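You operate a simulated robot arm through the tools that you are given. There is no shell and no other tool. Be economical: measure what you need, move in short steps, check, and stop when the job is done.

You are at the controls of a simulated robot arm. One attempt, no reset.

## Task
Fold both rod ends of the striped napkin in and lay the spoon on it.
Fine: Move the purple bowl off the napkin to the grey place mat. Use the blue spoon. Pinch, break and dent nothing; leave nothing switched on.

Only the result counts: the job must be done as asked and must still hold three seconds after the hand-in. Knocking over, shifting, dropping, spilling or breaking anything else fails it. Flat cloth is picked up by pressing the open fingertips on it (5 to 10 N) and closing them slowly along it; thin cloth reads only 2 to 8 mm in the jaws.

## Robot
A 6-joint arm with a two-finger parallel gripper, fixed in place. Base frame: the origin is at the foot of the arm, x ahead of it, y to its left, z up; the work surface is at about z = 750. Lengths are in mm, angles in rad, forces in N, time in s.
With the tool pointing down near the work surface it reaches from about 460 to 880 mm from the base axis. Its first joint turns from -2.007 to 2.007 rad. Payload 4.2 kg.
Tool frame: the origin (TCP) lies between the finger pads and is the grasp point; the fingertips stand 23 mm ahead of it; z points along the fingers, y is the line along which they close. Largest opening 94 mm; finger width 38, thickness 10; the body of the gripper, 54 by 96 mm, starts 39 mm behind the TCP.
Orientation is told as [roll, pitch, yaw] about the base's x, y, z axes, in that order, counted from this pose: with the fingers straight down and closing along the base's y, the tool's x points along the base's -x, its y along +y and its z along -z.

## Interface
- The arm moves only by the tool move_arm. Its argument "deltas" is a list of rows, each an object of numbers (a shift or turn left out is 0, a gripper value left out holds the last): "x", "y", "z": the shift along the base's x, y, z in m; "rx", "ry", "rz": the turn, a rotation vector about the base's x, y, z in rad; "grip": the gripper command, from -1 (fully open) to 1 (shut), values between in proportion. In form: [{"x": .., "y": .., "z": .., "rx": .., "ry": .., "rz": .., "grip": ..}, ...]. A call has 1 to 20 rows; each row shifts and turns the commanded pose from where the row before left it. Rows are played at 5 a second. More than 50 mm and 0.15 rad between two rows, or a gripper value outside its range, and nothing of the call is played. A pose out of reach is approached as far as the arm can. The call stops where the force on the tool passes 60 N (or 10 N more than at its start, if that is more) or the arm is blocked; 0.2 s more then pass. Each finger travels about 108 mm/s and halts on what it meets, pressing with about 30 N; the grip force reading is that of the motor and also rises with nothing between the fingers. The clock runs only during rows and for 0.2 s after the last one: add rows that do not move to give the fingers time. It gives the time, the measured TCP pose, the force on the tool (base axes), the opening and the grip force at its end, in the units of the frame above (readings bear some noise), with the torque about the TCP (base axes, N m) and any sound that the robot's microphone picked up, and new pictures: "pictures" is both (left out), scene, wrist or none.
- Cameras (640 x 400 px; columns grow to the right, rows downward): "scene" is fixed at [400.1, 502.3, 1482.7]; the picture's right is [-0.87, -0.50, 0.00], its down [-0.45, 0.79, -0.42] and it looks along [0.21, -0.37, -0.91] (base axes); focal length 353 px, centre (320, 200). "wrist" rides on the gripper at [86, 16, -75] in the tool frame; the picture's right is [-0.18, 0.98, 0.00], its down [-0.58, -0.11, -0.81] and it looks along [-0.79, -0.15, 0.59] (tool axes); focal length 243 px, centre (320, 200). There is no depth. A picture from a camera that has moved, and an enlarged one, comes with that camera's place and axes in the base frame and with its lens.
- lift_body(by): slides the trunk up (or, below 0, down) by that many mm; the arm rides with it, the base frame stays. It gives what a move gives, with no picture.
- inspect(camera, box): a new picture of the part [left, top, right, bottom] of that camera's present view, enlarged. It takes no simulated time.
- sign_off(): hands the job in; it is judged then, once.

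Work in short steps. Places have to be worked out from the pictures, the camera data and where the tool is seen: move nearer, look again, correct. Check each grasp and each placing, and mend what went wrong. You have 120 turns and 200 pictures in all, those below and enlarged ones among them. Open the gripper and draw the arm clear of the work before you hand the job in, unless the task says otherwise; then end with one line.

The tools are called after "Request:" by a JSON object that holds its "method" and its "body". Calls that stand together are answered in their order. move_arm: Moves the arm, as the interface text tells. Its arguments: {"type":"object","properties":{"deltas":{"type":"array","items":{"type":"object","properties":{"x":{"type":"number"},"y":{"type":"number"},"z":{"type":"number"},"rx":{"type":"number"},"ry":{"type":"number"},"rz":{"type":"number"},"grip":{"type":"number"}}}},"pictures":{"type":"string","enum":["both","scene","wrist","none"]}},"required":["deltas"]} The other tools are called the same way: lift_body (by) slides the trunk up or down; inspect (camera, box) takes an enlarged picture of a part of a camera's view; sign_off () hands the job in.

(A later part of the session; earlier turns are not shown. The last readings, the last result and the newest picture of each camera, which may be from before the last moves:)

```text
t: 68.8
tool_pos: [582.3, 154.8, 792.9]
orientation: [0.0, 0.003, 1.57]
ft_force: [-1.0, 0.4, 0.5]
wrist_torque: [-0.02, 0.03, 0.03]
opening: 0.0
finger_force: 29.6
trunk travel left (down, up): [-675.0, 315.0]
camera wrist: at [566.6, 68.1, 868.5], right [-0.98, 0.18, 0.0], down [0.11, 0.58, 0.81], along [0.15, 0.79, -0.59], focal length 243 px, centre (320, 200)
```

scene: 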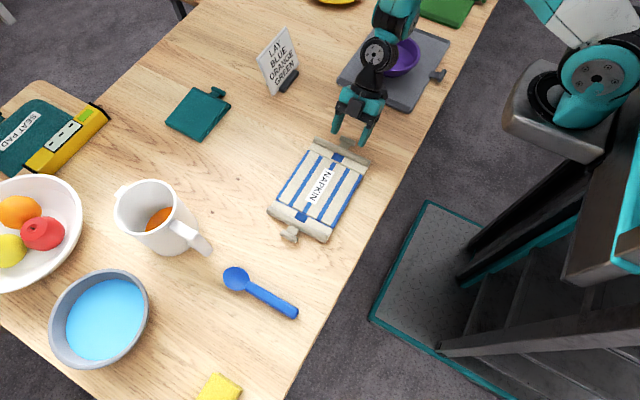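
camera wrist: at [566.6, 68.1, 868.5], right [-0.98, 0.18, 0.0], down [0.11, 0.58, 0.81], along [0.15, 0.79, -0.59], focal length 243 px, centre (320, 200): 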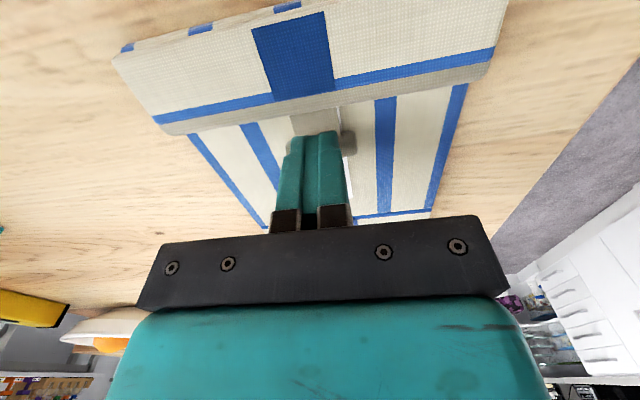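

Request:
{"method": "move_arm", "body": {"deltas": [{"z": -0.003}, {"z": -0.002}, {"z": 0}], "pictures": "none"}}

```text
t: 69.6
tool_pos: [582.3, 154.2, 789.8]
orientation: [-0.003, 0.001, 1.57]
ft_force: [-2.7, -2.1, 15.4]
wrist_torque: [0.05, 0.06, 0.01]
opening: 0.2
finger_force: 29.8
trunk travel left (down, up): [-675.0, 315.0]
```

Contact is made (15 N) and the flap is pressed. I'm lifting away, and inspecting.

Request:
{"method": "move_arm", "body": {"deltas": [{"z": 0.03}, {"z": 0.045}, {"z": 0.045}, {"y": -0.045}, {"y": -0.045}, {"y": -0.04}], "pictures": "none"}}

Request:
{"method": "inspect", "body": {"camera": "scene", "box": [255, 125, 385, 255]}}

```text
t: 71.0
tool_pos: [581.0, 23.1, 907.7]
orientation: [0.002, 0.003, 1.572]
ft_force: [-0.5, 0.6, -0.2]
wrist_torque: [-0.01, 0.02, 0.0]
opening: 0.0
finger_force: 29.8
trunk travel left (down, up): [-675.0, 315.0]
```

```text
3.08 times, centred on (320, 190) of scene
camera zoom: at [400.1, 502.3, 1482.7], right [-0.87, -0.5, 0.0], down [-0.45, 0.79, -0.42], along [0.21, -0.37, -0.91], focal length 1086 px, centre (320, 231)
```

zoom: 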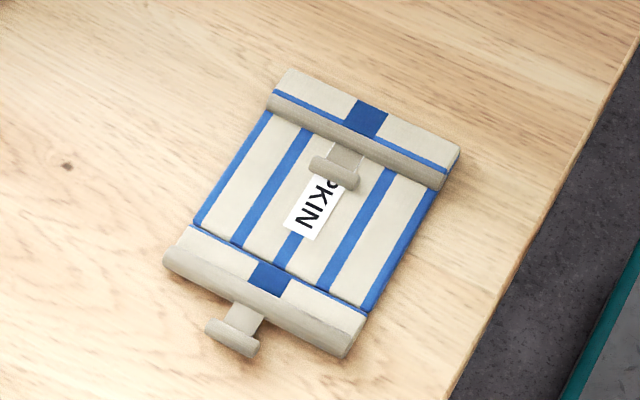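

The far flap is fully folded in. Now the near flap: bar at about (580, 311), hinge y about 248. I'm moving there with the tool leaning toward +y (rx −0.65) and the jaws open.

Request:
{"method": "move_arm", "body": {"deltas": [{"y": 0.04, "grip": -0.2}, {"y": 0.045}, {"y": 0.045}, {"y": 0.045}, {"y": 0.045, "rx": -0.13}, {"y": 0.04, "rx": -0.13}, {"y": 0.03, "rx": -0.13}, {"rx": -0.13, "z": -0.03}, {"rx": -0.13, "z": -0.03}, {"z": -0.03}, {"z": 0}], "pictures": "both"}}

```text
t: 73.4
tool_pos: [493.4, 307.5, 812.8]
orientation: [0.001, 0.65, 1.569]
ft_force: [-0.1, 0.0, -0.3]
wrist_torque: [0.01, 0.01, -0.01]
opening: 56.5
finger_force: 0.0
out of reach, approached as far as the arm can: row 8, 9, 10
trunk travel left (down, up): [-675.0, 315.0]
camera wrist: at [478.5, 284.3, 924.6], right [-0.98, 0.15, -0.11], down [0.11, 0.95, 0.29], along [0.15, 0.27, -0.95], focal length 243 px, centre (320, 200)
```

scene: 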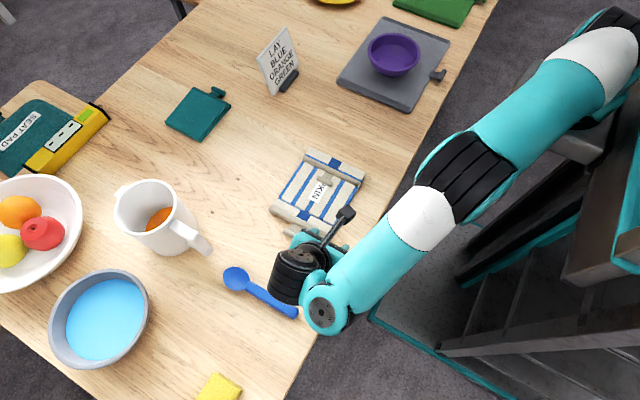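
wrist: 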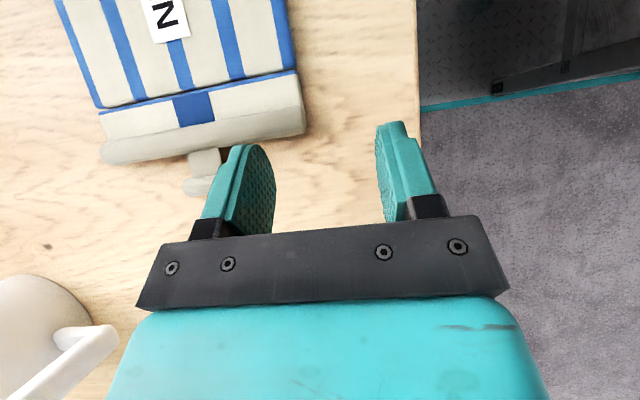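

The arm is reach-limited here (stretched out). I'm withdrawing up and untilting; then I'll slide the trunk to change the shoulder height and gain reach.

Request:
{"method": "move_arm", "body": {"deltas": [{"z": 0.04}, {"z": 0.04, "rx": 0.13}, {"z": 0.04, "rx": 0.13}, {"z": 0.04, "rx": 0.13}, {"z": 0.04, "rx": 0.13, "y": -0.04}, {"z": 0.03, "rx": 0.13, "y": -0.04, "x": 0.04}, {"z": 0.03, "x": 0.045}, {"z": 0.03}], "pictures": "scene"}}

```text
refused: row 5 steps farther than a row can; nothing moved
```

Request:
{"method": "move_arm", "body": {"deltas": [{"z": 0.04}, {"z": 0.04, "rx": 0.13}, {"z": 0.04, "rx": 0.13}, {"z": 0.04, "rx": 0.13}, {"z": 0.04, "rx": 0.13}, {"z": 0.03, "rx": 0.13}, {"y": -0.04}, {"y": -0.03, "x": 0.03}, {"z": 0.03, "x": 0.035}], "pictures": "scene"}}

```text
t: 75.4
tool_pos: [552.4, 234.5, 1073.1]
orientation: [0.0, 0.0, 1.57]
ft_force: [-0.8, 1.1, 1.1]
wrist_torque: [-0.02, 0.0, 0.0]
opening: 56.1
finger_force: 0.1
out of reach, approached as far as the arm can: row 1
trunk travel left (down, up): [-675.0, 315.0]
```

scene: 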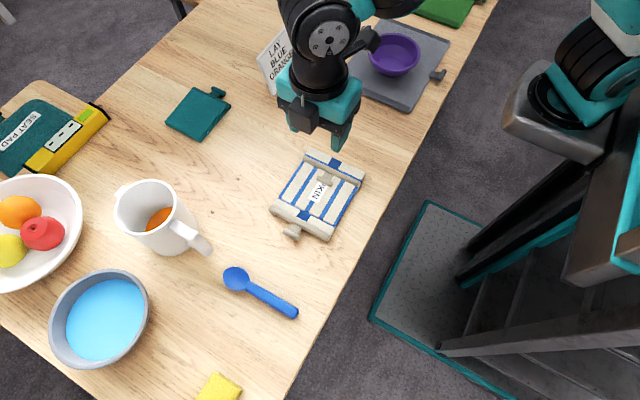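

I'm lowering the trunk 150 mm (the tool is well clear) to test whether the leaning pose over the near handle becomes reachable.

Request:
{"method": "lift_body", "body": {"by": -150}}

Request:
{"method": "move_arm", "body": {"deltas": [{"y": 0.04, "x": 0.028}, {"y": 0.04, "rx": -0.13}, {"rx": -0.13}, {"rx": -0.13}, {"rx": -0.13}, {"rx": -0.13}], "pictures": "scene"}}

```text
t: 77.2
tool_pos: [553.6, 234.8, 923.0]
orientation: [0.0, 0.001, 1.571]
ft_force: [0.3, 0.8, -0.8]
wrist_torque: [0.0, 0.0, -0.01]
opening: 56.3
finger_force: 0.1
trunk travel left (down, up): [-525.0, 465.0]
```

```text
t: 78.5
tool_pos: [566.3, 330.2, 912.0]
orientation: [0.048, 0.211, 1.567]
ft_force: [0.3, 0.6, 0.6]
wrist_torque: [0.04, 0.02, 0.01]
opening: 56.3
finger_force: 0.1
out of reach, approached as far as the arm can: row 3, 4, 5, 6
trunk travel left (down, up): [-525.0, 465.0]
```

scene: 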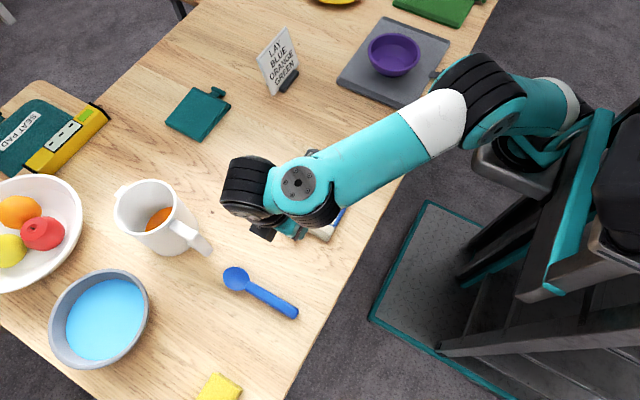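

Lowering made it worse. I'm untilting and raising the trunk instead (150 mm above the original) and testing again.

Request:
{"method": "move_arm", "body": {"deltas": [{"rx": 0.1}, {"rx": 0.11}, {"y": -0.02}], "pictures": "none"}}

Request:
{"method": "lift_body", "body": {"by": 300}}

```text
t: 79.3
tool_pos: [565.2, 310.0, 911.5]
orientation: [0.051, -0.001, 1.568]
ft_force: [0.0, 0.2, 0.0]
wrist_torque: [-0.03, -0.01, -0.01]
opening: 56.4
finger_force: 0.0
trunk travel left (down, up): [-525.0, 465.0]
```

```text
t: 82.3
tool_pos: [566.9, 309.9, 1212.1]
orientation: [0.048, 0.001, 1.567]
ft_force: [0.1, 0.5, 0.1]
wrist_torque: [0.01, -0.01, -0.04]
opening: 56.2
finger_force: 0.1
trunk travel left (down, up): [-825.0, 165.0]
```

Request:
{"method": "move_arm", "body": {"deltas": [{"z": -0.045, "ry": -0.05}, {"z": -0.045, "x": 0.013}, {"z": -0.045}, {"z": -0.045}, {"z": -0.045}, {"z": -0.045}, {"z": -0.045}, {"z": -0.02}, {"rx": -0.13}, {"rx": -0.13}, {"rx": -0.13}, {"rx": -0.13}, {"rx": -0.13}, {"z": 0}], "pictures": "both"}}

```text
t: 85.3
tool_pos: [502.6, 293.6, 881.8]
orientation: [-0.002, 0.65, 1.569]
ft_force: [0.7, 0.4, 0.3]
wrist_torque: [-0.01, -0.02, -0.03]
opening: 56.4
finger_force: 0.0
out of reach, approached as far as the arm can: row 12, 13
trunk travel left (down, up): [-825.0, 165.0]
camera wrist: at [486.5, 270.6, 993.8], right [-0.98, 0.15, -0.11], down [0.11, 0.95, 0.29], along [0.15, 0.27, -0.95], focal length 243 px, centre (320, 200)
```

scene: 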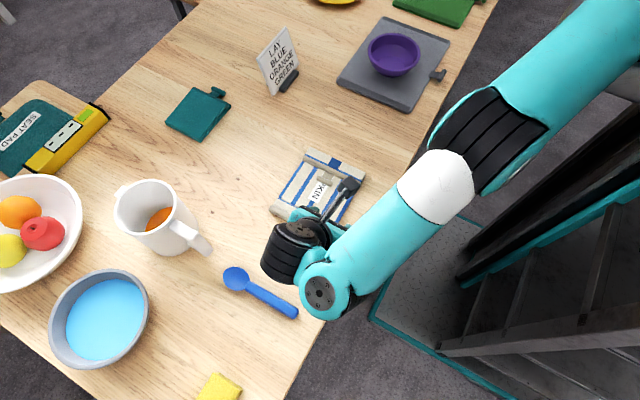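
wrist: 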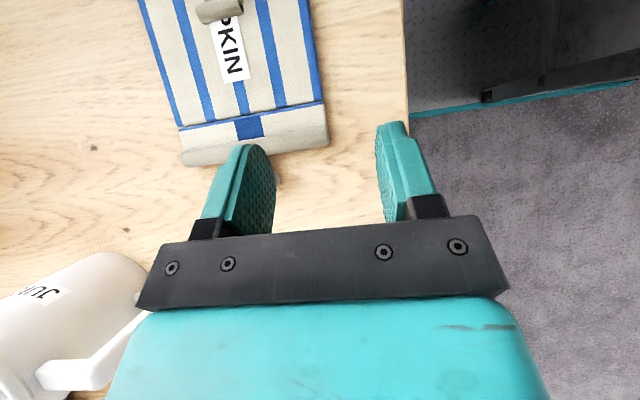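

The limit is the wrist's lean, not the height. I'm restoring the trunk and instead using the range from a −0.35 lean to about +1.0, in two bites, relying on the hinge friction to hold the flap upright between them.

Request:
{"method": "move_arm", "body": {"deltas": [{"z": 0.045, "rx": 0.13}, {"z": 0.045, "rx": 0.13}, {"z": 0.045, "rx": 0.13}, {"z": 0.045, "rx": 0.13}, {"rx": 0.13, "x": 0.04}, {"x": 0.038, "y": 0.018}], "pictures": "none"}}

Request:
{"method": "lift_body", "body": {"by": -150}}

```text
t: 86.8
tool_pos: [632.0, 400.2, 1061.2]
orientation: [-0.002, 0.005, 1.565]
ft_force: [-0.8, 0.5, -0.3]
wrist_torque: [-0.06, -0.04, -0.02]
opening: 56.7
finger_force: 0.0
out of reach, approached as far as the arm can: row 1, 2, 3, 4, 5
trunk travel left (down, up): [-825.0, 165.0]
```

```text
t: 88.5
tool_pos: [633.1, 399.4, 911.2]
orientation: [-0.002, 0.007, 1.568]
ft_force: [0.3, -0.3, 0.5]
wrist_torque: [-0.01, -0.03, -0.01]
opening: 56.4
finger_force: 0.0
trunk travel left (down, up): [-675.0, 315.0]
```

Request:
{"method": "move_arm", "body": {"deltas": [{"x": -0.018, "y": -0.032}, {"x": -0.018, "y": -0.032}, {"x": -0.016, "y": -0.03}, {"z": -0.03, "rx": -0.11}, {"z": -0.03, "rx": -0.12}, {"z": -0.03, "rx": -0.12}, {"z": -0.01}, {"z": 0}], "pictures": "both"}}

```text
t: 90.3
tool_pos: [577.9, 355.7, 805.7]
orientation: [-0.004, 0.356, 1.566]
ft_force: [0.1, -0.2, -0.2]
wrist_torque: [-0.02, -0.02, -0.01]
opening: 56.4
finger_force: 0.1
out of reach, approached as far as the arm can: row 2, 3, 6
trunk travel left (down, up): [-675.0, 315.0]
camera wrist: at [561.2, 300.3, 907.0], right [-0.98, 0.18, -0.07], down [0.11, 0.83, 0.55], along [0.15, 0.54, -0.83], focal length 243 px, centre (320, 200)
```

scene: 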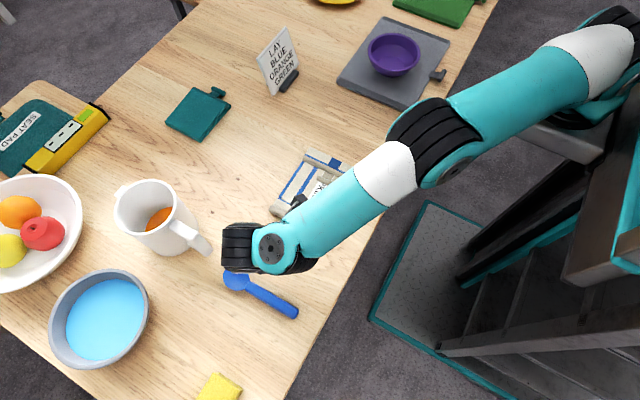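
wrist: 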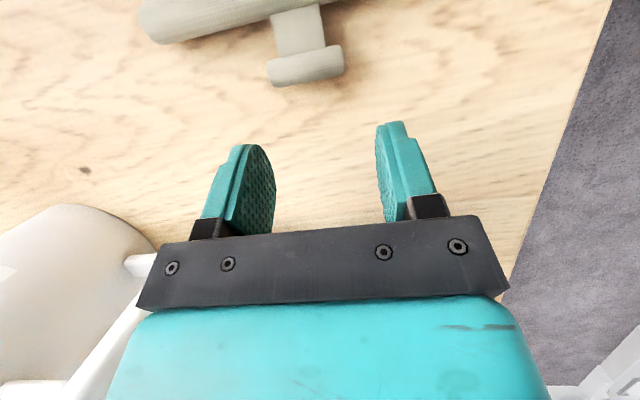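

The arm seems stuck in an awkward posture near a joint limit. I'm lifting, untilting and moving back inward to normalise it.

Request:
{"method": "move_arm", "body": {"deltas": [{"z": 0.04}, {"z": 0.04, "rx": 0.12}, {"z": 0.03, "rx": 0.12}, {"rx": 0.116, "z": 0.02}, {"y": -0.04}, {"y": -0.04}, {"y": -0.04}], "pictures": "scene"}}

```text
t: 91.9
tool_pos: [575.5, 236.1, 936.4]
orientation: [-0.001, -0.001, 1.567]
ft_force: [-0.2, 0.3, -0.6]
wrist_torque: [-0.03, 0.02, 0.01]
opening: 56.6
finger_force: 0.0
trunk travel left (down, up): [-675.0, 315.0]
```

scene: 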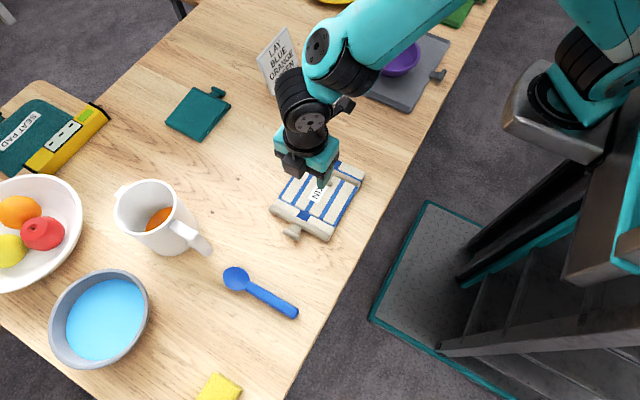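

The posture is normal again. I'm approaching the near handle once more with only a 0.35 lean.

Request:
{"method": "move_arm", "body": {"deltas": [{"y": 0.025, "x": 0.002, "z": -0.02}, {"y": 0.025, "x": 0.002, "rx": -0.11, "z": -0.02}, {"y": 0.025, "x": 0.001, "rx": -0.12, "z": -0.03}, {"rx": -0.12, "z": -0.03}, {"z": 0}], "pictures": "wrist"}}

```text
t: 93.1
tool_pos: [583.3, 310.7, 836.7]
orientation: [-0.003, 0.349, 1.567]
ft_force: [0.0, 0.1, -0.4]
wrist_torque: [0.01, -0.03, -0.01]
opening: 56.6
finger_force: 0.1
trunk travel left (down, up): [-675.0, 315.0]
camera wrist: at [566.1, 254.9, 936.5], right [-0.98, 0.18, -0.07], down [0.11, 0.82, 0.56], along [0.15, 0.54, -0.83], focal length 243 px, centre (320, 200)
```

wrist: 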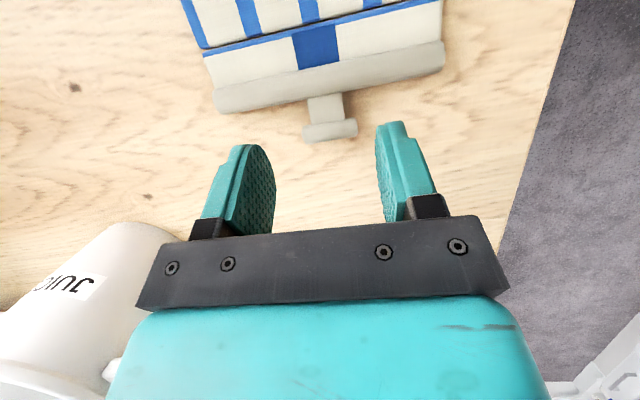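

The bar is at (580, 310). I'm lowering to grip height just above fingertip contact.

Request:
{"method": "move_arm", "body": {"deltas": [{"x": -0.003, "y": -0.005, "z": -0.03}, {"z": -0.018}, {"z": -0.007}, {"z": 0}], "pictures": "wrist"}}

```text
t: 94.1
tool_pos: [578.5, 305.1, 782.6]
orientation: [-0.004, 0.349, 1.566]
ft_force: [0.3, 0.0, 10.4]
wrist_torque: [-0.25, -0.24, -0.02]
opening: 56.2
finger_force: 0.0
trunk travel left (down, up): [-675.0, 315.0]
camera wrist: at [563.0, 249.9, 882.8], right [-0.98, 0.18, -0.07], down [0.11, 0.82, 0.56], along [0.15, 0.54, -0.83], focal length 243 px, centre (320, 200)
```

wrist: 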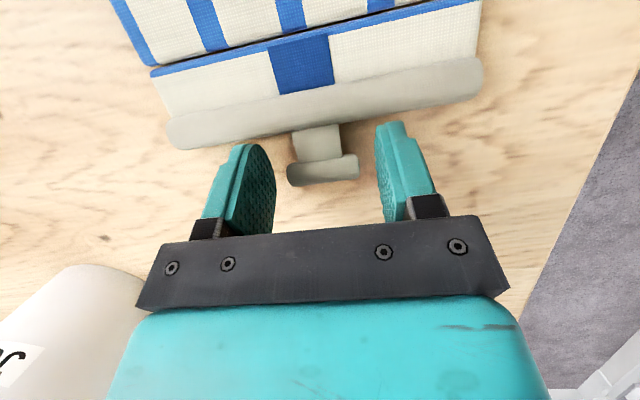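

The finger corner is touching the roll. I'm lifting 3 mm, shifting +5 mm in y, lowering again, then closing.

Request:
{"method": "move_arm", "body": {"deltas": [{"z": 0.003}, {"y": 0.005, "x": 0.002}, {"z": -0.003}, {"z": 0}], "pictures": "none"}}

```text
t: 95.1
tool_pos: [581.1, 310.6, 781.6]
orientation: [-0.003, 0.352, 1.564]
ft_force: [-0.9, 0.3, 0.3]
wrist_torque: [0.02, 0.04, 0.0]
opening: 56.5
finger_force: 0.1
trunk travel left (down, up): [-675.0, 315.0]
```

Request:
{"method": "move_arm", "body": {"deltas": [{"z": -0.001, "y": -0.001}, {"grip": 0.0}, {"grip": 0.15}, {"grip": 0.25}, {"z": 0}], "pictures": "wrist"}}

```text
t: 96.3
tool_pos: [581.1, 308.8, 781.9]
orientation: [-0.003, 0.351, 1.566]
ft_force: [0.4, -0.5, 0.2]
wrist_torque: [0.02, -0.03, 0.02]
opening: 42.4
finger_force: 30.0
trunk travel left (down, up): [-675.0, 315.0]
camera wrist: at [565.2, 253.7, 881.4], right [-0.98, 0.18, -0.07], down [0.11, 0.82, 0.56], along [0.15, 0.54, -0.83], focal length 243 px, centre (320, 200)
```

wrist: 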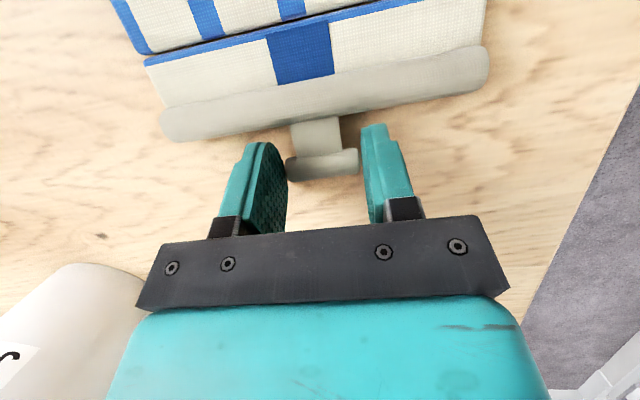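

Gripped at 42 mm. I'm swinging the near flap up through about 37°.

Request:
{"method": "move_arm", "body": {"deltas": [{"y": -0.0038, "z": 0.0079, "rx": 0.13}, {"y": -0.0048, "z": 0.0074, "rx": 0.13}, {"y": -0.0057, "z": 0.0067, "rx": 0.13}, {"y": -0.0065, "z": 0.0059, "rx": 0.13}, {"y": -0.0072, "z": 0.005, "rx": 0.13}, {"z": 0}], "pictures": "wrist"}}

Request:
{"method": "inspect", "body": {"camera": "scene", "box": [245, 125, 385, 265]}}

```text
t: 97.7
tool_pos: [580.7, 281.0, 814.7]
orientation: [-0.001, -0.303, 1.565]
ft_force: [3.8, 4.2, 12.2]
wrist_torque: [-0.27, -0.13, -0.08]
opening: 42.2
finger_force: 29.9
trunk travel left (down, up): [-675.0, 315.0]
camera wrist: at [564.9, 177.1, 860.4], right [-0.98, 0.18, 0.05], down [0.11, 0.31, 0.94], along [0.15, 0.93, -0.33], focal length 243 px, centre (320, 200)
```

wrist: 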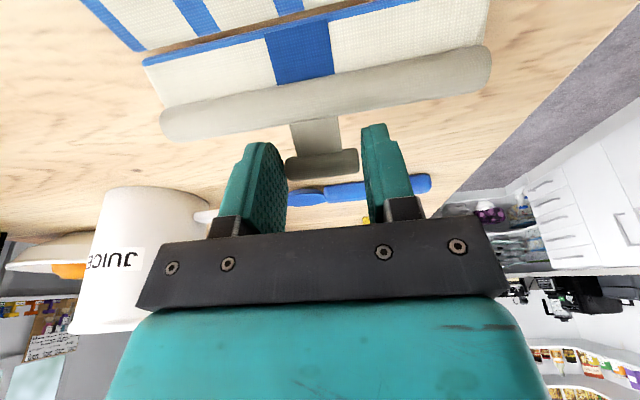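

```text
2.86 times, centred on (315, 195) of scene
camera zoom: at [400.1, 502.3, 1482.7], right [-0.87, -0.5, 0.0], down [-0.45, 0.79, -0.42], along [0.21, -0.37, -0.91], focal length 1008 px, centre (334, 214)
```

zoom: 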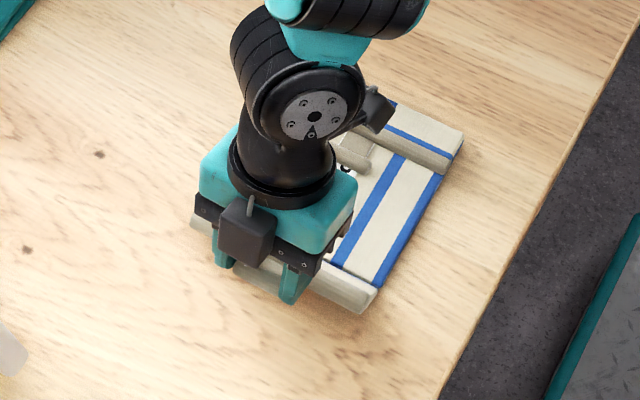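

The flap is at 37°, but I'm pressing the hinge down a bit (12 N). I'll add a small lift and continue.

Request:
{"method": "move_arm", "body": {"deltas": [{"z": 0.002}, {"y": -0.0078, "z": 0.004, "rx": 0.13}, {"y": -0.0083, "z": 0.003, "rx": 0.13}, {"y": -0.0086, "z": 0.0019, "rx": 0.13}, {"z": 0}], "pictures": "wrist"}}

Request:
{"method": "inspect", "body": {"camera": "scene", "box": [245, 125, 385, 265]}}

```text
t: 98.9
tool_pos: [579.7, 256.0, 825.4]
orientation: [0.002, -0.691, 1.563]
ft_force: [-2.0, -0.6, 5.0]
wrist_torque: [-0.13, 0.25, -0.07]
opening: 42.3
finger_force: 30.0
trunk travel left (down, up): [-675.0, 315.0]
camera wrist: at [564.5, 142.5, 827.8], right [-0.98, 0.15, 0.12], down [0.11, -0.07, 0.99], along [0.15, 0.99, 0.05], focal length 243 px, centre (320, 200)
```

wrist: 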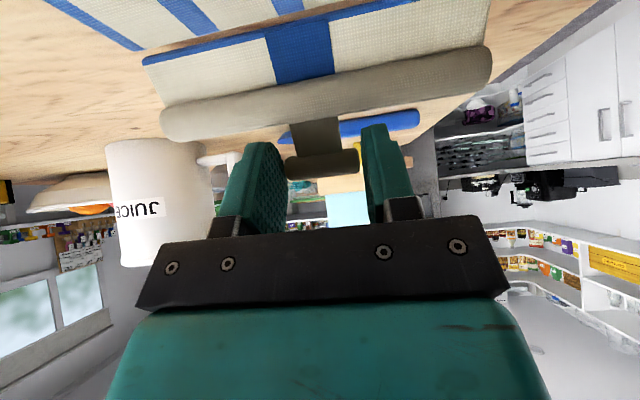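

```text
2.86 times, centred on (315, 195) of scene
camera zoom: at [400.1, 502.3, 1482.7], right [-0.87, -0.5, 0.0], down [-0.45, 0.79, -0.42], along [0.21, -0.37, -0.91], focal length 1008 px, centre (334, 214)
```

zoom: 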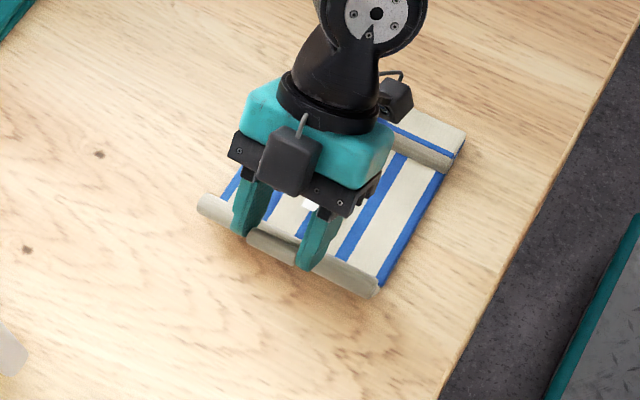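

At about 60° with low forces. Two more increments (the camera stays clear of the far roll), to about 75°.

Request:
{"method": "move_arm", "body": {"deltas": [{"y": -0.0088, "z": 0.0008, "rx": 0.13}, {"y": -0.0088, "z": -0.0004, "rx": 0.13}, {"z": 0}], "pictures": "wrist"}}

Request:
{"method": "inspect", "body": {"camera": "scene", "box": [245, 125, 385, 265]}}

```text
t: 99.7
tool_pos: [581.3, 238.9, 826.1]
orientation: [-0.002, -0.954, 1.567]
ft_force: [1.0, 2.9, 21.5]
wrist_torque: [0.24, 0.13, -0.09]
opening: 42.3
finger_force: 30.0
trunk travel left (down, up): [-675.0, 315.0]
camera wrist: at [565.0, 128.6, 799.4], right [-0.98, 0.11, 0.15], down [0.11, -0.32, 0.94], along [0.15, 0.94, 0.3], focal length 243 px, centre (320, 200)
```

wrist: 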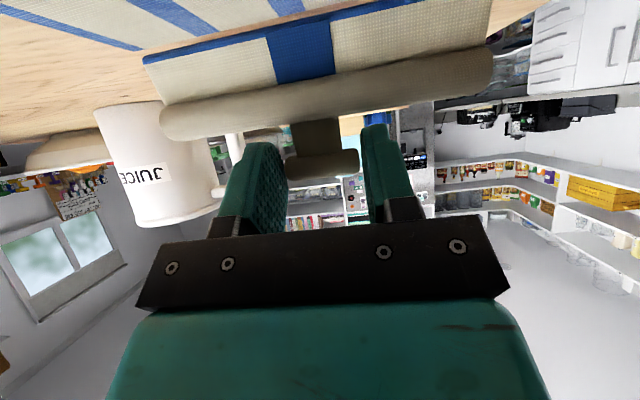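

```text
2.86 times, centred on (315, 195) of scene
camera zoom: at [400.1, 502.3, 1482.7], right [-0.87, -0.5, 0.0], down [-0.45, 0.79, -0.42], along [0.21, -0.37, -0.91], focal length 1008 px, centre (334, 214)
```

zoom: 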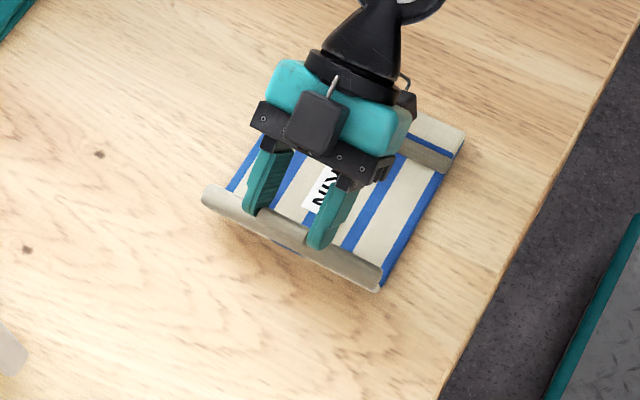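

I'm relieving the 21 N downward push with a 2 mm lift, then opening gently to see whether the hinge holds.

Request:
{"method": "move_arm", "body": {"deltas": [{"z": 0.002}, {"z": 0}, {"grip": 0.1}, {"grip": 0.05}, {"grip": 0.0}, {"z": 0}, {"z": 0}], "pictures": "wrist"}}

Request:
{"method": "inspect", "body": {"camera": "scene", "box": [245, 125, 385, 265]}}

```text
t: 101.3
tool_pos: [580.5, 238.4, 827.2]
orientation: [0.005, -0.951, 1.564]
ft_force: [1.0, 1.1, 3.1]
wrist_torque: [0.05, 0.04, -0.01]
opening: 46.2
finger_force: 0.0
trunk travel left (down, up): [-675.0, 315.0]
camera wrist: at [564.9, 128.0, 800.2], right [-0.98, 0.11, 0.15], down [0.11, -0.32, 0.94], along [0.15, 0.94, 0.3], focal length 243 px, centre (320, 200)
```

wrist: 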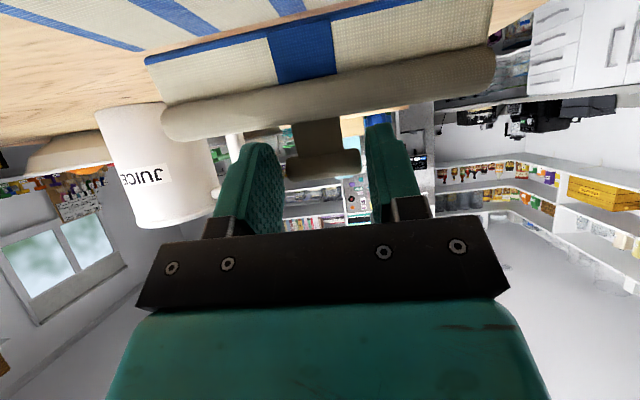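

```text
2.86 times, centred on (315, 195) of scene
camera zoom: at [400.1, 502.3, 1482.7], right [-0.87, -0.5, 0.0], down [-0.45, 0.79, -0.42], along [0.21, -0.37, -0.91], focal length 1008 px, centre (334, 214)
```

zoom: 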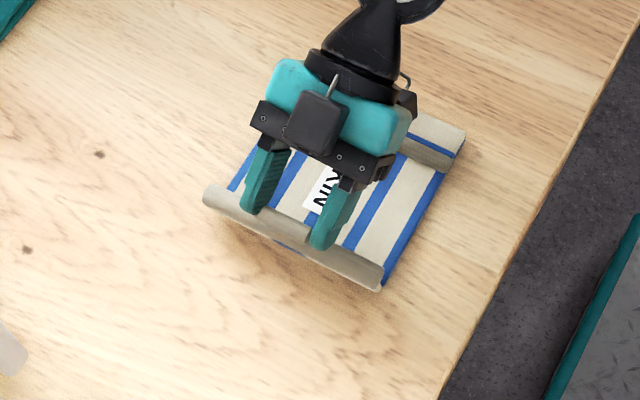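

The hinge holds the flap upright. I'm withdrawing upward, re-orienting to a 0.3 lean toward +y, and positioning above the bar for a second bite.

Request:
{"method": "move_arm", "body": {"deltas": [{"grip": -0.2}, {"z": 0.02}, {"z": 0.03}, {"z": 0.03}, {"rx": -0.14}, {"rx": -0.14, "y": 0.004}, {"rx": -0.14, "y": 0.004}, {"rx": -0.14, "y": 0.004}, {"rx": -0.14, "y": 0.004}, {"rx": -0.14, "y": 0.004}, {"rx": -0.14, "y": 0.004}, {"rx": -0.14, "y": 0.004}, {"rx": -0.13, "z": -0.02}, {"z": 0}], "pictures": "wrist"}}

Request:
{"method": "inspect", "body": {"camera": "scene", "box": [245, 125, 385, 265]}}

```text
t: 104.3
tool_pos: [582.1, 267.2, 887.4]
orientation: [-0.003, 0.302, 1.566]
ft_force: [0.6, 0.5, -0.1]
wrist_torque: [-0.02, 0.01, -0.04]
opening: 56.6
finger_force: 0.1
trunk travel left (down, up): [-675.0, 315.0]
camera wrist: at [565.8, 206.5, 985.3], right [-0.98, 0.18, -0.06], down [0.11, 0.79, 0.6], along [0.15, 0.58, -0.8], focal length 243 px, centre (320, 200)
```

wrist: 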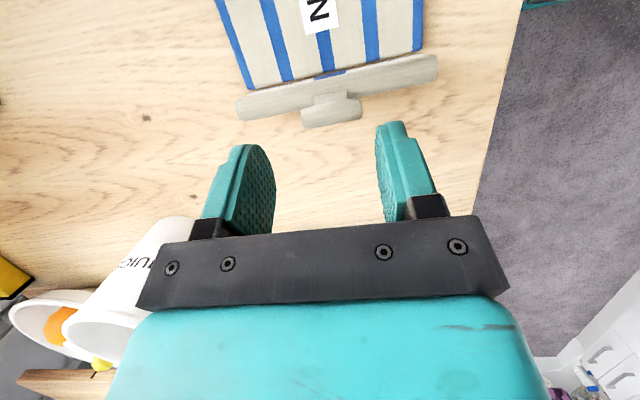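

```text
2.86 times, centred on (315, 195) of scene
camera zoom: at [400.1, 502.3, 1482.7], right [-0.87, -0.5, 0.0], down [-0.45, 0.79, -0.42], along [0.21, -0.37, -0.91], focal length 1008 px, centre (334, 214)
```

zoom: 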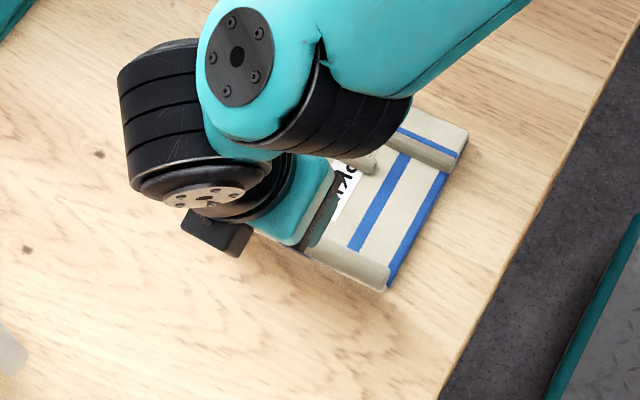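

The bar is now at about (576, 254, 821). I'm adjusting and lowering over it.

Request:
{"method": "move_arm", "body": {"deltas": [{"x": -0.006, "y": -0.009, "z": -0.015}, {"z": -0.015}, {"z": 0}], "pictures": "wrist"}}

```text
t: 105.1
tool_pos: [575.0, 257.1, 856.4]
orientation: [-0.003, 0.301, 1.566]
ft_force: [-0.5, -0.3, 0.7]
wrist_torque: [0.01, -0.02, -0.01]
opening: 56.3
finger_force: 0.0
trunk travel left (down, up): [-675.0, 315.0]
camera wrist: at [559.3, 197.3, 954.4], right [-0.98, 0.18, -0.06], down [0.11, 0.79, 0.6], along [0.15, 0.58, -0.8], focal length 243 px, centre (320, 200)
```

wrist: 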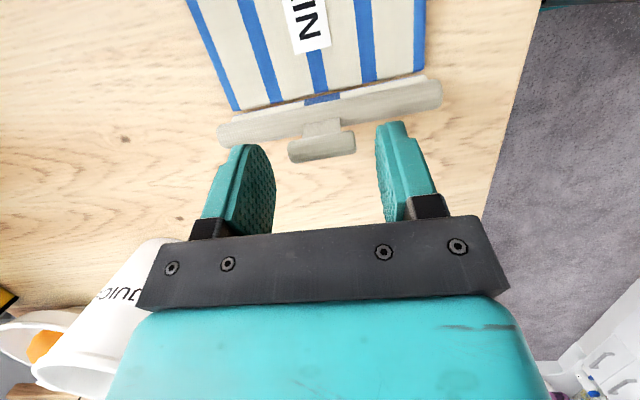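

Request:
{"method": "move_arm", "body": {"deltas": [{"x": 0.001, "y": 0.003, "z": -0.012}, {"z": -0.01}, {"z": 0}, {"grip": 0.0}, {"grip": 0.15}, {"grip": 0.25}, {"z": 0}], "pictures": "wrist"}}

```text
t: 106.7
tool_pos: [575.3, 261.1, 834.4]
orientation: [-0.001, 0.301, 1.566]
ft_force: [-0.3, -0.1, 0.1]
wrist_torque: [0.02, 0.0, -0.05]
opening: 42.4
finger_force: 29.8
trunk travel left (down, up): [-675.0, 315.0]
camera wrist: at [559.5, 200.4, 931.9], right [-0.98, 0.18, -0.06], down [0.11, 0.79, 0.6], along [0.15, 0.58, -0.8], focal length 243 px, centre (320, 200)
```

wrist: 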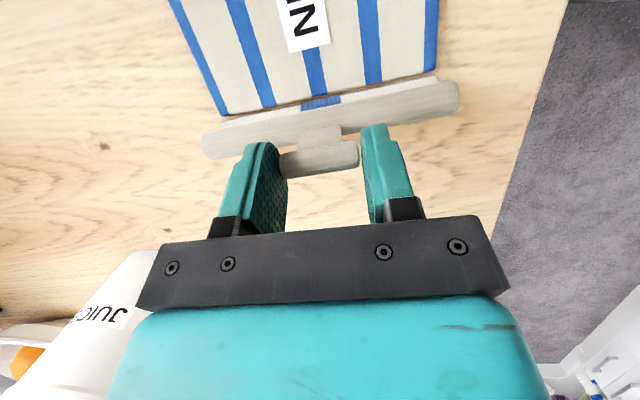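

Gripped at 42 mm. I'm rotating the flap over the top (to about 120°).

Request:
{"method": "move_arm", "body": {"deltas": [{"y": -0.0094, "z": 0.0014, "rx": 0.12}, {"y": -0.0095, "z": 0.0002, "rx": 0.12}, {"y": -0.0094, "z": -0.0009, "rx": 0.12}, {"y": -0.0093, "z": -0.002, "rx": 0.12}, {"y": -0.009, "z": -0.0031, "rx": 0.12}, {"y": -0.0085, "z": -0.0042, "rx": 0.12}, {"z": 0}], "pictures": "wrist"}}

Request:
{"method": "inspect", "body": {"camera": "scene", "box": [245, 125, 385, 265]}}

```text
t: 108.3
tool_pos: [576.4, 206.0, 828.3]
orientation: [-0.003, -0.426, 1.567]
ft_force: [10.8, -2.6, 27.3]
wrist_torque: [0.81, -0.29, -0.26]
opening: 42.4
finger_force: 29.8
trunk travel left (down, up): [-675.0, 315.0]
camera wrist: at [560.5, 96.3, 860.6], right [-0.98, 0.17, 0.07], down [0.11, 0.2, 0.97], along [0.15, 0.97, -0.21], focal length 243 px, centre (320, 200)
```

wrist: 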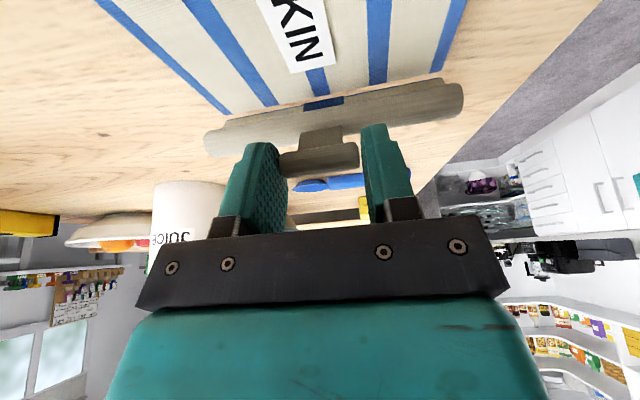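

```text
2.86 times, centred on (315, 195) of scene
camera zoom: at [400.1, 502.3, 1482.7], right [-0.87, -0.5, 0.0], down [-0.45, 0.79, -0.42], along [0.21, -0.37, -0.91], focal length 1008 px, centre (334, 214)
```

zoom: 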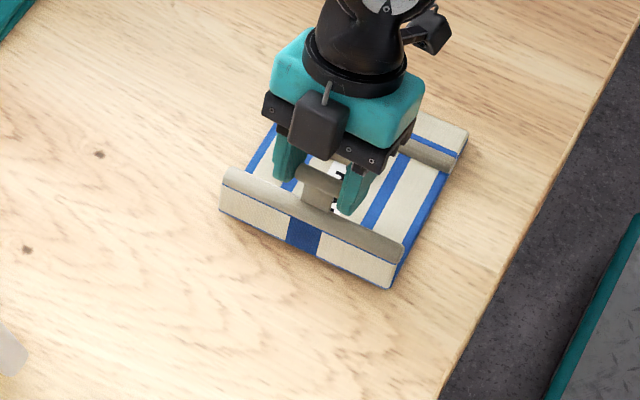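

The fold is progressing but I'm pressing down at 27 N. I'll raise 3 mm to relieve it and check.

Request:
{"method": "move_arm", "body": {"deltas": [{"z": 0.003}, {"z": 0}], "pictures": "none"}}

```text
t: 108.9
tool_pos: [573.7, 205.4, 828.1]
orientation: [0.009, -0.415, 1.566]
ft_force: [0.6, 0.1, -0.2]
wrist_torque: [0.03, -0.16, 0.08]
opening: 42.1
finger_force: 30.2
trunk travel left (down, up): [-675.0, 315.0]
```

Relieved. I'm continuing four more increments.

Request:
{"method": "move_arm", "body": {"deltas": [{"y": -0.008, "z": -0.0048, "rx": 0.12}, {"y": -0.0073, "z": -0.0058, "rx": 0.12}, {"z": 0}], "pictures": "none"}}

Request:
{"method": "inspect", "body": {"camera": "scene", "box": [245, 125, 385, 265]}}

```text
t: 109.7
tool_pos: [576.0, 190.8, 818.0]
orientation: [0.003, -0.661, 1.566]
ft_force: [-0.1, 1.2, 0.0]
wrist_torque: [-0.03, 0.05, -0.02]
opening: 42.2
finger_force: 29.9
trunk travel left (down, up): [-675.0, 315.0]
```

```text
2.86 times, centred on (315, 195) of scene
camera zoom: at [400.1, 502.3, 1482.7], right [-0.87, -0.5, 0.0], down [-0.45, 0.79, -0.42], along [0.21, -0.37, -0.91], focal length 1008 px, centre (334, 214)
```

zoom: 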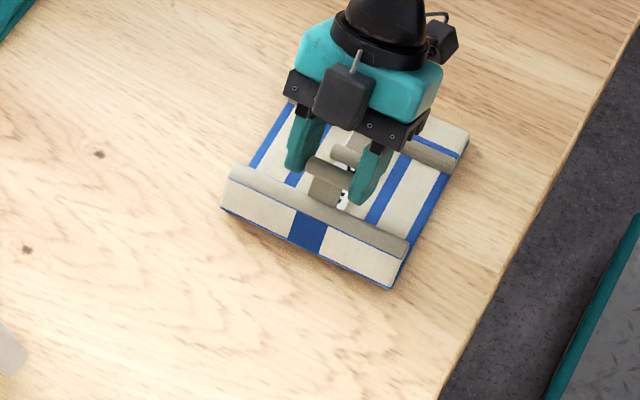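

Request:
{"method": "move_arm", "body": {"deltas": [{"y": -0.0065, "z": -0.0069, "rx": 0.12}, {"y": -0.005, "z": -0.007, "rx": 0.1}, {"z": 0}], "pictures": "wrist"}}

Request:
{"method": "inspect", "body": {"camera": "scene", "box": [245, 125, 385, 265]}}

```text
t: 110.5
tool_pos: [575.5, 178.0, 805.5]
orientation: [0.004, -0.885, 1.564]
ft_force: [-0.1, -0.3, 5.8]
wrist_torque: [0.33, 0.53, 0.12]
opening: 42.5
finger_force: 30.3
trunk travel left (down, up): [-675.0, 315.0]
camera wrist: at [560.3, 66.6, 786.8], right [-0.98, 0.12, 0.14], down [0.11, -0.25, 0.96], along [0.15, 0.96, 0.24], focal length 243 px, centre (320, 200)
```

wrist: 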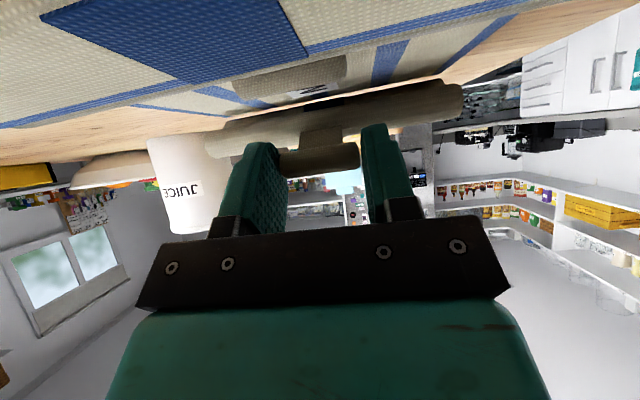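

```text
2.86 times, centred on (315, 195) of scene
camera zoom: at [400.1, 502.3, 1482.7], right [-0.87, -0.5, 0.0], down [-0.45, 0.79, -0.42], along [0.21, -0.37, -0.91], focal length 1008 px, centre (334, 214)
```

zoom: 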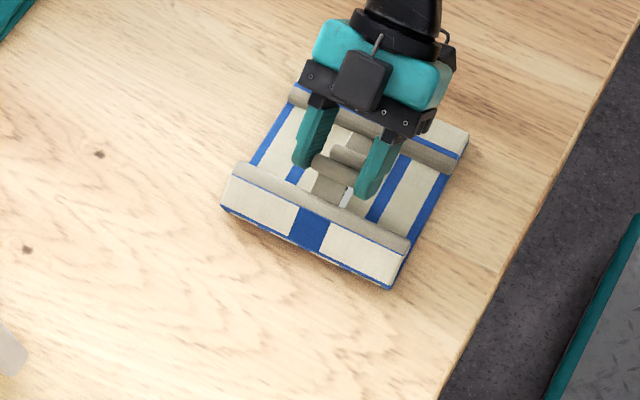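

The flap is at about 147°. I'm releasing and lifting straight up, then untilting.

Request:
{"method": "move_arm", "body": {"deltas": [{"grip": 0.05}, {"grip": -0.1}, {"z": 0}, {"z": 0.02}, {"z": 0.03}, {"z": 0.03}, {"z": 0.02, "rx": -0.14}, {"rx": -0.14}, {"rx": -0.14}, {"rx": -0.14}, {"rx": -0.14, "y": -0.03}, {"rx": -0.14, "y": -0.04}, {"rx": -0.045, "y": -0.045}, {"y": -0.045}], "pictures": "none"}}

Request:
{"method": "inspect", "body": {"camera": "scene", "box": [245, 125, 385, 265]}}

```text
t: 113.5
tool_pos: [576.0, 19.3, 904.7]
orientation: [-0.001, 0.004, 1.568]
ft_force: [-0.3, 0.4, 0.1]
wrist_torque: [-0.04, 0.01, 0.01]
opening: 51.9
finger_force: 0.0
trunk travel left (down, up): [-675.0, 315.0]
```

```text
2.86 times, centred on (315, 195) of scene
camera zoom: at [400.1, 502.3, 1482.7], right [-0.87, -0.5, 0.0], down [-0.45, 0.79, -0.42], along [0.21, -0.37, -0.91], focal length 1008 px, centre (334, 214)
```

zoom: 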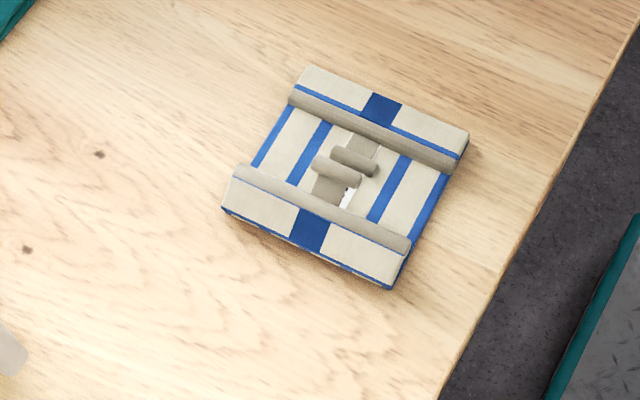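

Both flaps are folded in, though the near one may be slightly raised. I'm turning back to yaw 0 (needed for the spoon as well) and pressing the near handle gently with closed tips at about (580, 183).

Request:
{"method": "move_arm", "body": {"deltas": [{"rz": -0.1426, "grip": 1.0}, {"rz": -0.1426}, {"rz": -0.1426}, {"rz": -0.1426}, {"rz": -0.1426}, {"rz": -0.1426}, {"rz": -0.1426, "y": 0.03}, {"rz": -0.1426, "y": 0.035}, {"rz": -0.1426, "y": 0.035}, {"rz": -0.1426, "y": 0.035, "x": 0.003}, {"rz": -0.1426, "y": 0.028}, {"z": -0.03}, {"z": -0.03}, {"z": -0.02}, {"z": 0}], "pictures": "wrist"}}

```text
t: 116.7
tool_pos: [579.1, 181.8, 825.6]
orientation: [-0.002, 0.004, -0.003]
ft_force: [0.1, 0.1, 0.0]
wrist_torque: [0.04, 0.01, 0.02]
opening: 0.1
finger_force: 29.3
trunk travel left (down, up): [-675.0, 315.0]
camera wrist: at [493.4, 198.5, 900.9], right [0.19, 0.98, 0.0], down [0.58, -0.11, 0.8], along [0.79, -0.15, -0.59], focal length 243 px, centre (320, 200)
```

wrist: 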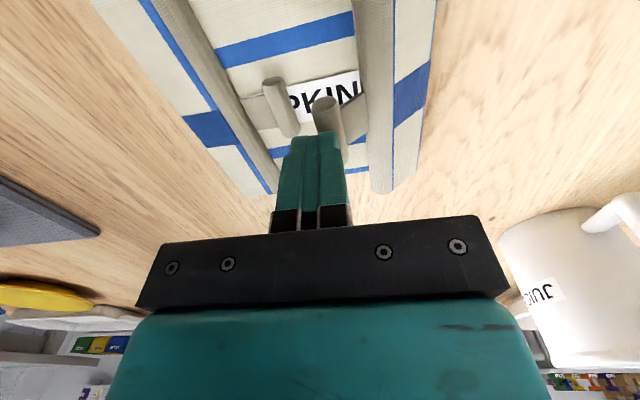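

Request:
{"method": "move_arm", "body": {"deltas": [{"z": -0.01}, {"z": -0.008}, {"z": -0.005}, {"z": -0.004}, {"z": 0}], "pictures": "none"}}

```text
t: 117.9
tool_pos: [579.1, 181.4, 796.3]
orientation: [0.0, 0.006, -0.002]
ft_force: [0.1, 0.5, -0.1]
wrist_torque: [-0.02, -0.01, 0.0]
opening: 0.0
finger_force: 29.8
trunk travel left (down, up): [-675.0, 315.0]
```

Request:
{"method": "move_arm", "body": {"deltas": [{"z": -0.003}, {"z": -0.0025}, {"z": 0}], "pictures": "wrist"}}

```text
t: 118.7
tool_pos: [578.6, 182.5, 792.6]
orientation: [-0.002, 0.007, -0.001]
ft_force: [0.0, -0.1, -0.3]
wrist_torque: [0.0, 0.02, -0.01]
opening: 0.0
finger_force: 29.8
trunk travel left (down, up): [-675.0, 315.0]
camera wrist: at [493.4, 198.5, 867.7], right [0.19, 0.98, 0.0], down [0.58, -0.11, 0.8], along [0.79, -0.15, -0.59], focal length 243 px, centre (320, 200)
```

wrist: 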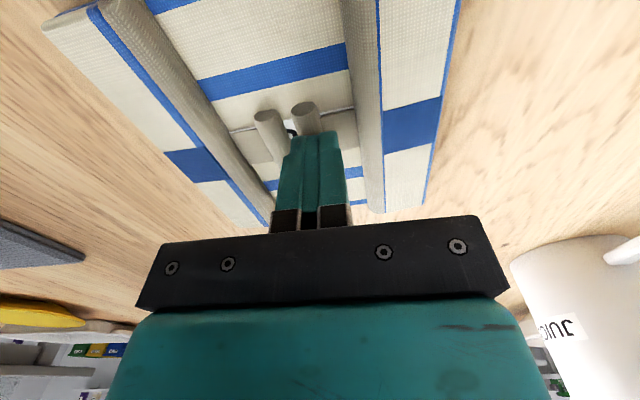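

Request:
{"method": "move_arm", "body": {"deltas": [{"z": -0.0025}, {"z": -0.0015}, {"z": 0}], "pictures": "none"}}

```text
t: 119.5
tool_pos: [578.8, 181.7, 789.3]
orientation: [-0.002, 0.003, -0.003]
ft_force: [-2.7, -3.2, 12.3]
wrist_torque: [-0.09, -0.01, -0.03]
opening: 0.0
finger_force: 29.9
trunk travel left (down, up): [-675.0, 315.0]
```

The near flap is fully closed. I'm lifting and travelling to above the blue spoon (handle at about x 490–600, y 448) with the jaws open.

Request:
{"method": "move_arm", "body": {"deltas": [{"z": 0.04}, {"z": 0.045}, {"z": 0.025, "grip": 0.0}, {"y": 0.045, "x": -0.006}, {"y": 0.045, "x": -0.006}, {"y": 0.045, "x": -0.006}, {"y": 0.045, "x": -0.006}, {"y": 0.045, "x": -0.006}, {"y": 0.041}, {"z": 0}], "pictures": "both"}}

Request:
{"method": "inspect", "body": {"camera": "scene", "box": [245, 125, 385, 265]}}

```text
t: 121.7
tool_pos: [547.6, 448.4, 900.0]
orientation: [-0.001, 0.006, -0.002]
ft_force: [-0.1, -0.7, 0.2]
wrist_torque: [0.01, -0.01, 0.03]
opening: 47.0
finger_force: 0.2
trunk travel left (down, up): [-675.0, 315.0]
camera wrist: at [462.5, 465.1, 974.8], right [0.19, 0.98, 0.0], down [0.59, -0.11, 0.8], along [0.79, -0.15, -0.59], focal length 243 px, centre (320, 200)
```

scene: 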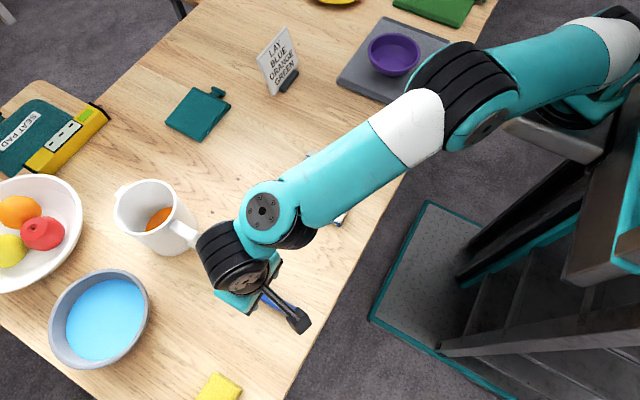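
wrist: 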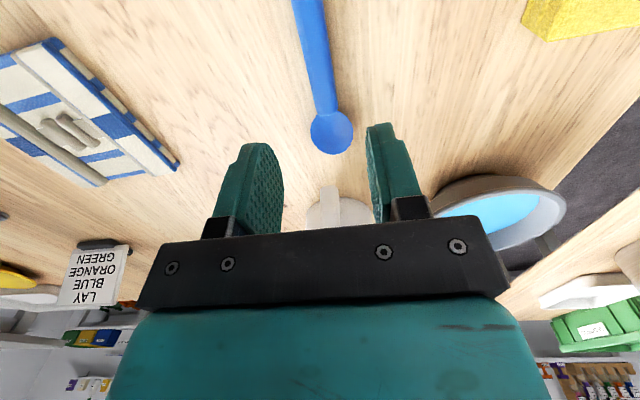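

```text
2.86 times, centred on (315, 195) of scene
camera zoom: at [400.1, 502.3, 1482.7], right [-0.87, -0.5, 0.0], down [-0.45, 0.79, -0.42], along [0.21, -0.37, -0.91], focal length 1008 px, centre (334, 214)
```

zoom: 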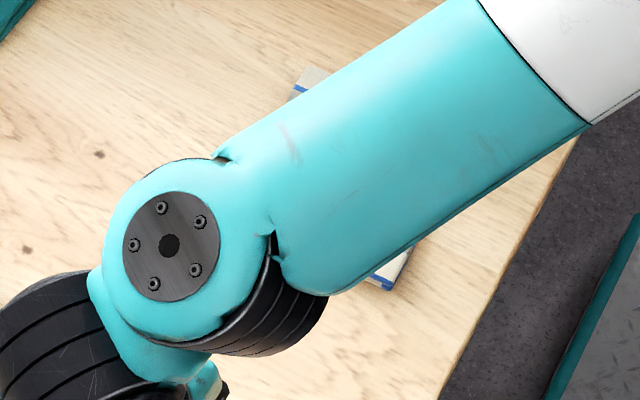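

The spoon lies along x at y≈446, and its balance point is near x 562. I'm descending around the handle.

Request:
{"method": "move_arm", "body": {"deltas": [{"x": 0.012, "y": -0.002, "z": -0.04}, {"z": -0.04}, {"z": -0.025}, {"z": -0.01}, {"z": 0}], "pictures": "wrist"}}

```text
t: 122.9
tool_pos: [560.8, 446.3, 782.8]
orientation: [-0.003, 0.003, -0.001]
ft_force: [-0.3, 0.4, 0.3]
wrist_torque: [0.0, 0.0, -0.01]
opening: 47.2
finger_force: 0.0
trunk travel left (down, up): [-675.0, 315.0]
camera wrist: at [475.3, 463.2, 858.4], right [0.19, 0.98, 0.0], down [0.58, -0.11, 0.8], along [0.79, -0.15, -0.59], focal length 243 px, centre (320, 200)
```

wrist: 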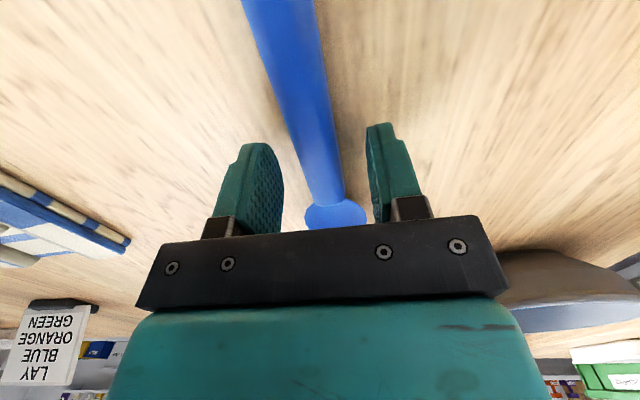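

The handle is centred between the fingers. I'm lowering 5 mm, closing and lifting.

Request:
{"method": "move_arm", "body": {"deltas": [{"z": -0.005}, {"z": 0}, {"grip": 0.4}, {"grip": 0.6}, {"grip": 0.75}, {"z": 0}, {"z": 0}], "pictures": "none"}}

Request:
{"method": "move_arm", "body": {"deltas": [{"z": 0.02}, {"z": 0.03}, {"z": 0}], "pictures": "both"}}

```text
t: 124.5
tool_pos: [561.5, 445.6, 779.3]
orientation: [-0.001, 0.006, -0.001]
ft_force: [1.1, -0.2, -0.1]
wrist_torque: [-0.02, 0.01, -0.03]
opening: 20.6
finger_force: 30.3
trunk travel left (down, up): [-675.0, 315.0]
```

```text
t: 125.3
tool_pos: [559.8, 446.6, 827.8]
orientation: [0.0, 0.006, -0.001]
ft_force: [0.5, 0.1, -1.4]
wrist_torque: [0.0, 0.02, -0.02]
opening: 20.7
finger_force: 29.9
trunk travel left (down, up): [-675.0, 315.0]
camera wrist: at [475.2, 462.6, 903.9], right [0.19, 0.98, 0.0], down [0.58, -0.11, 0.8], along [0.79, -0.15, -0.59], focal length 243 px, centre (320, 200)
```

scene: 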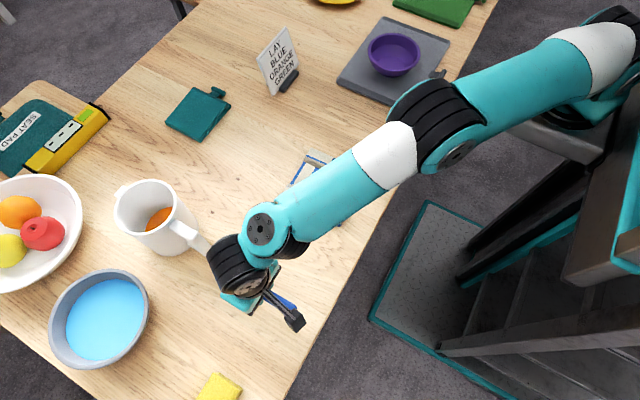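
wrist: 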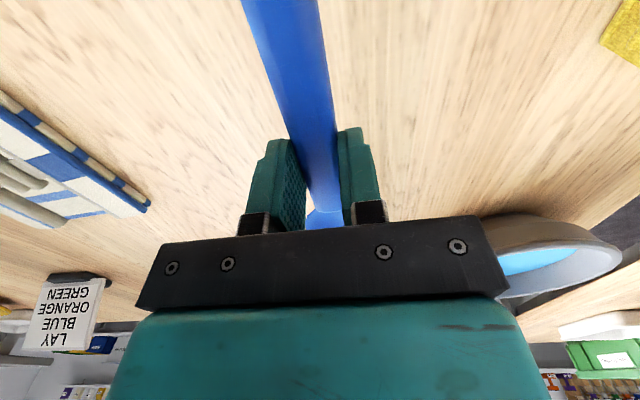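

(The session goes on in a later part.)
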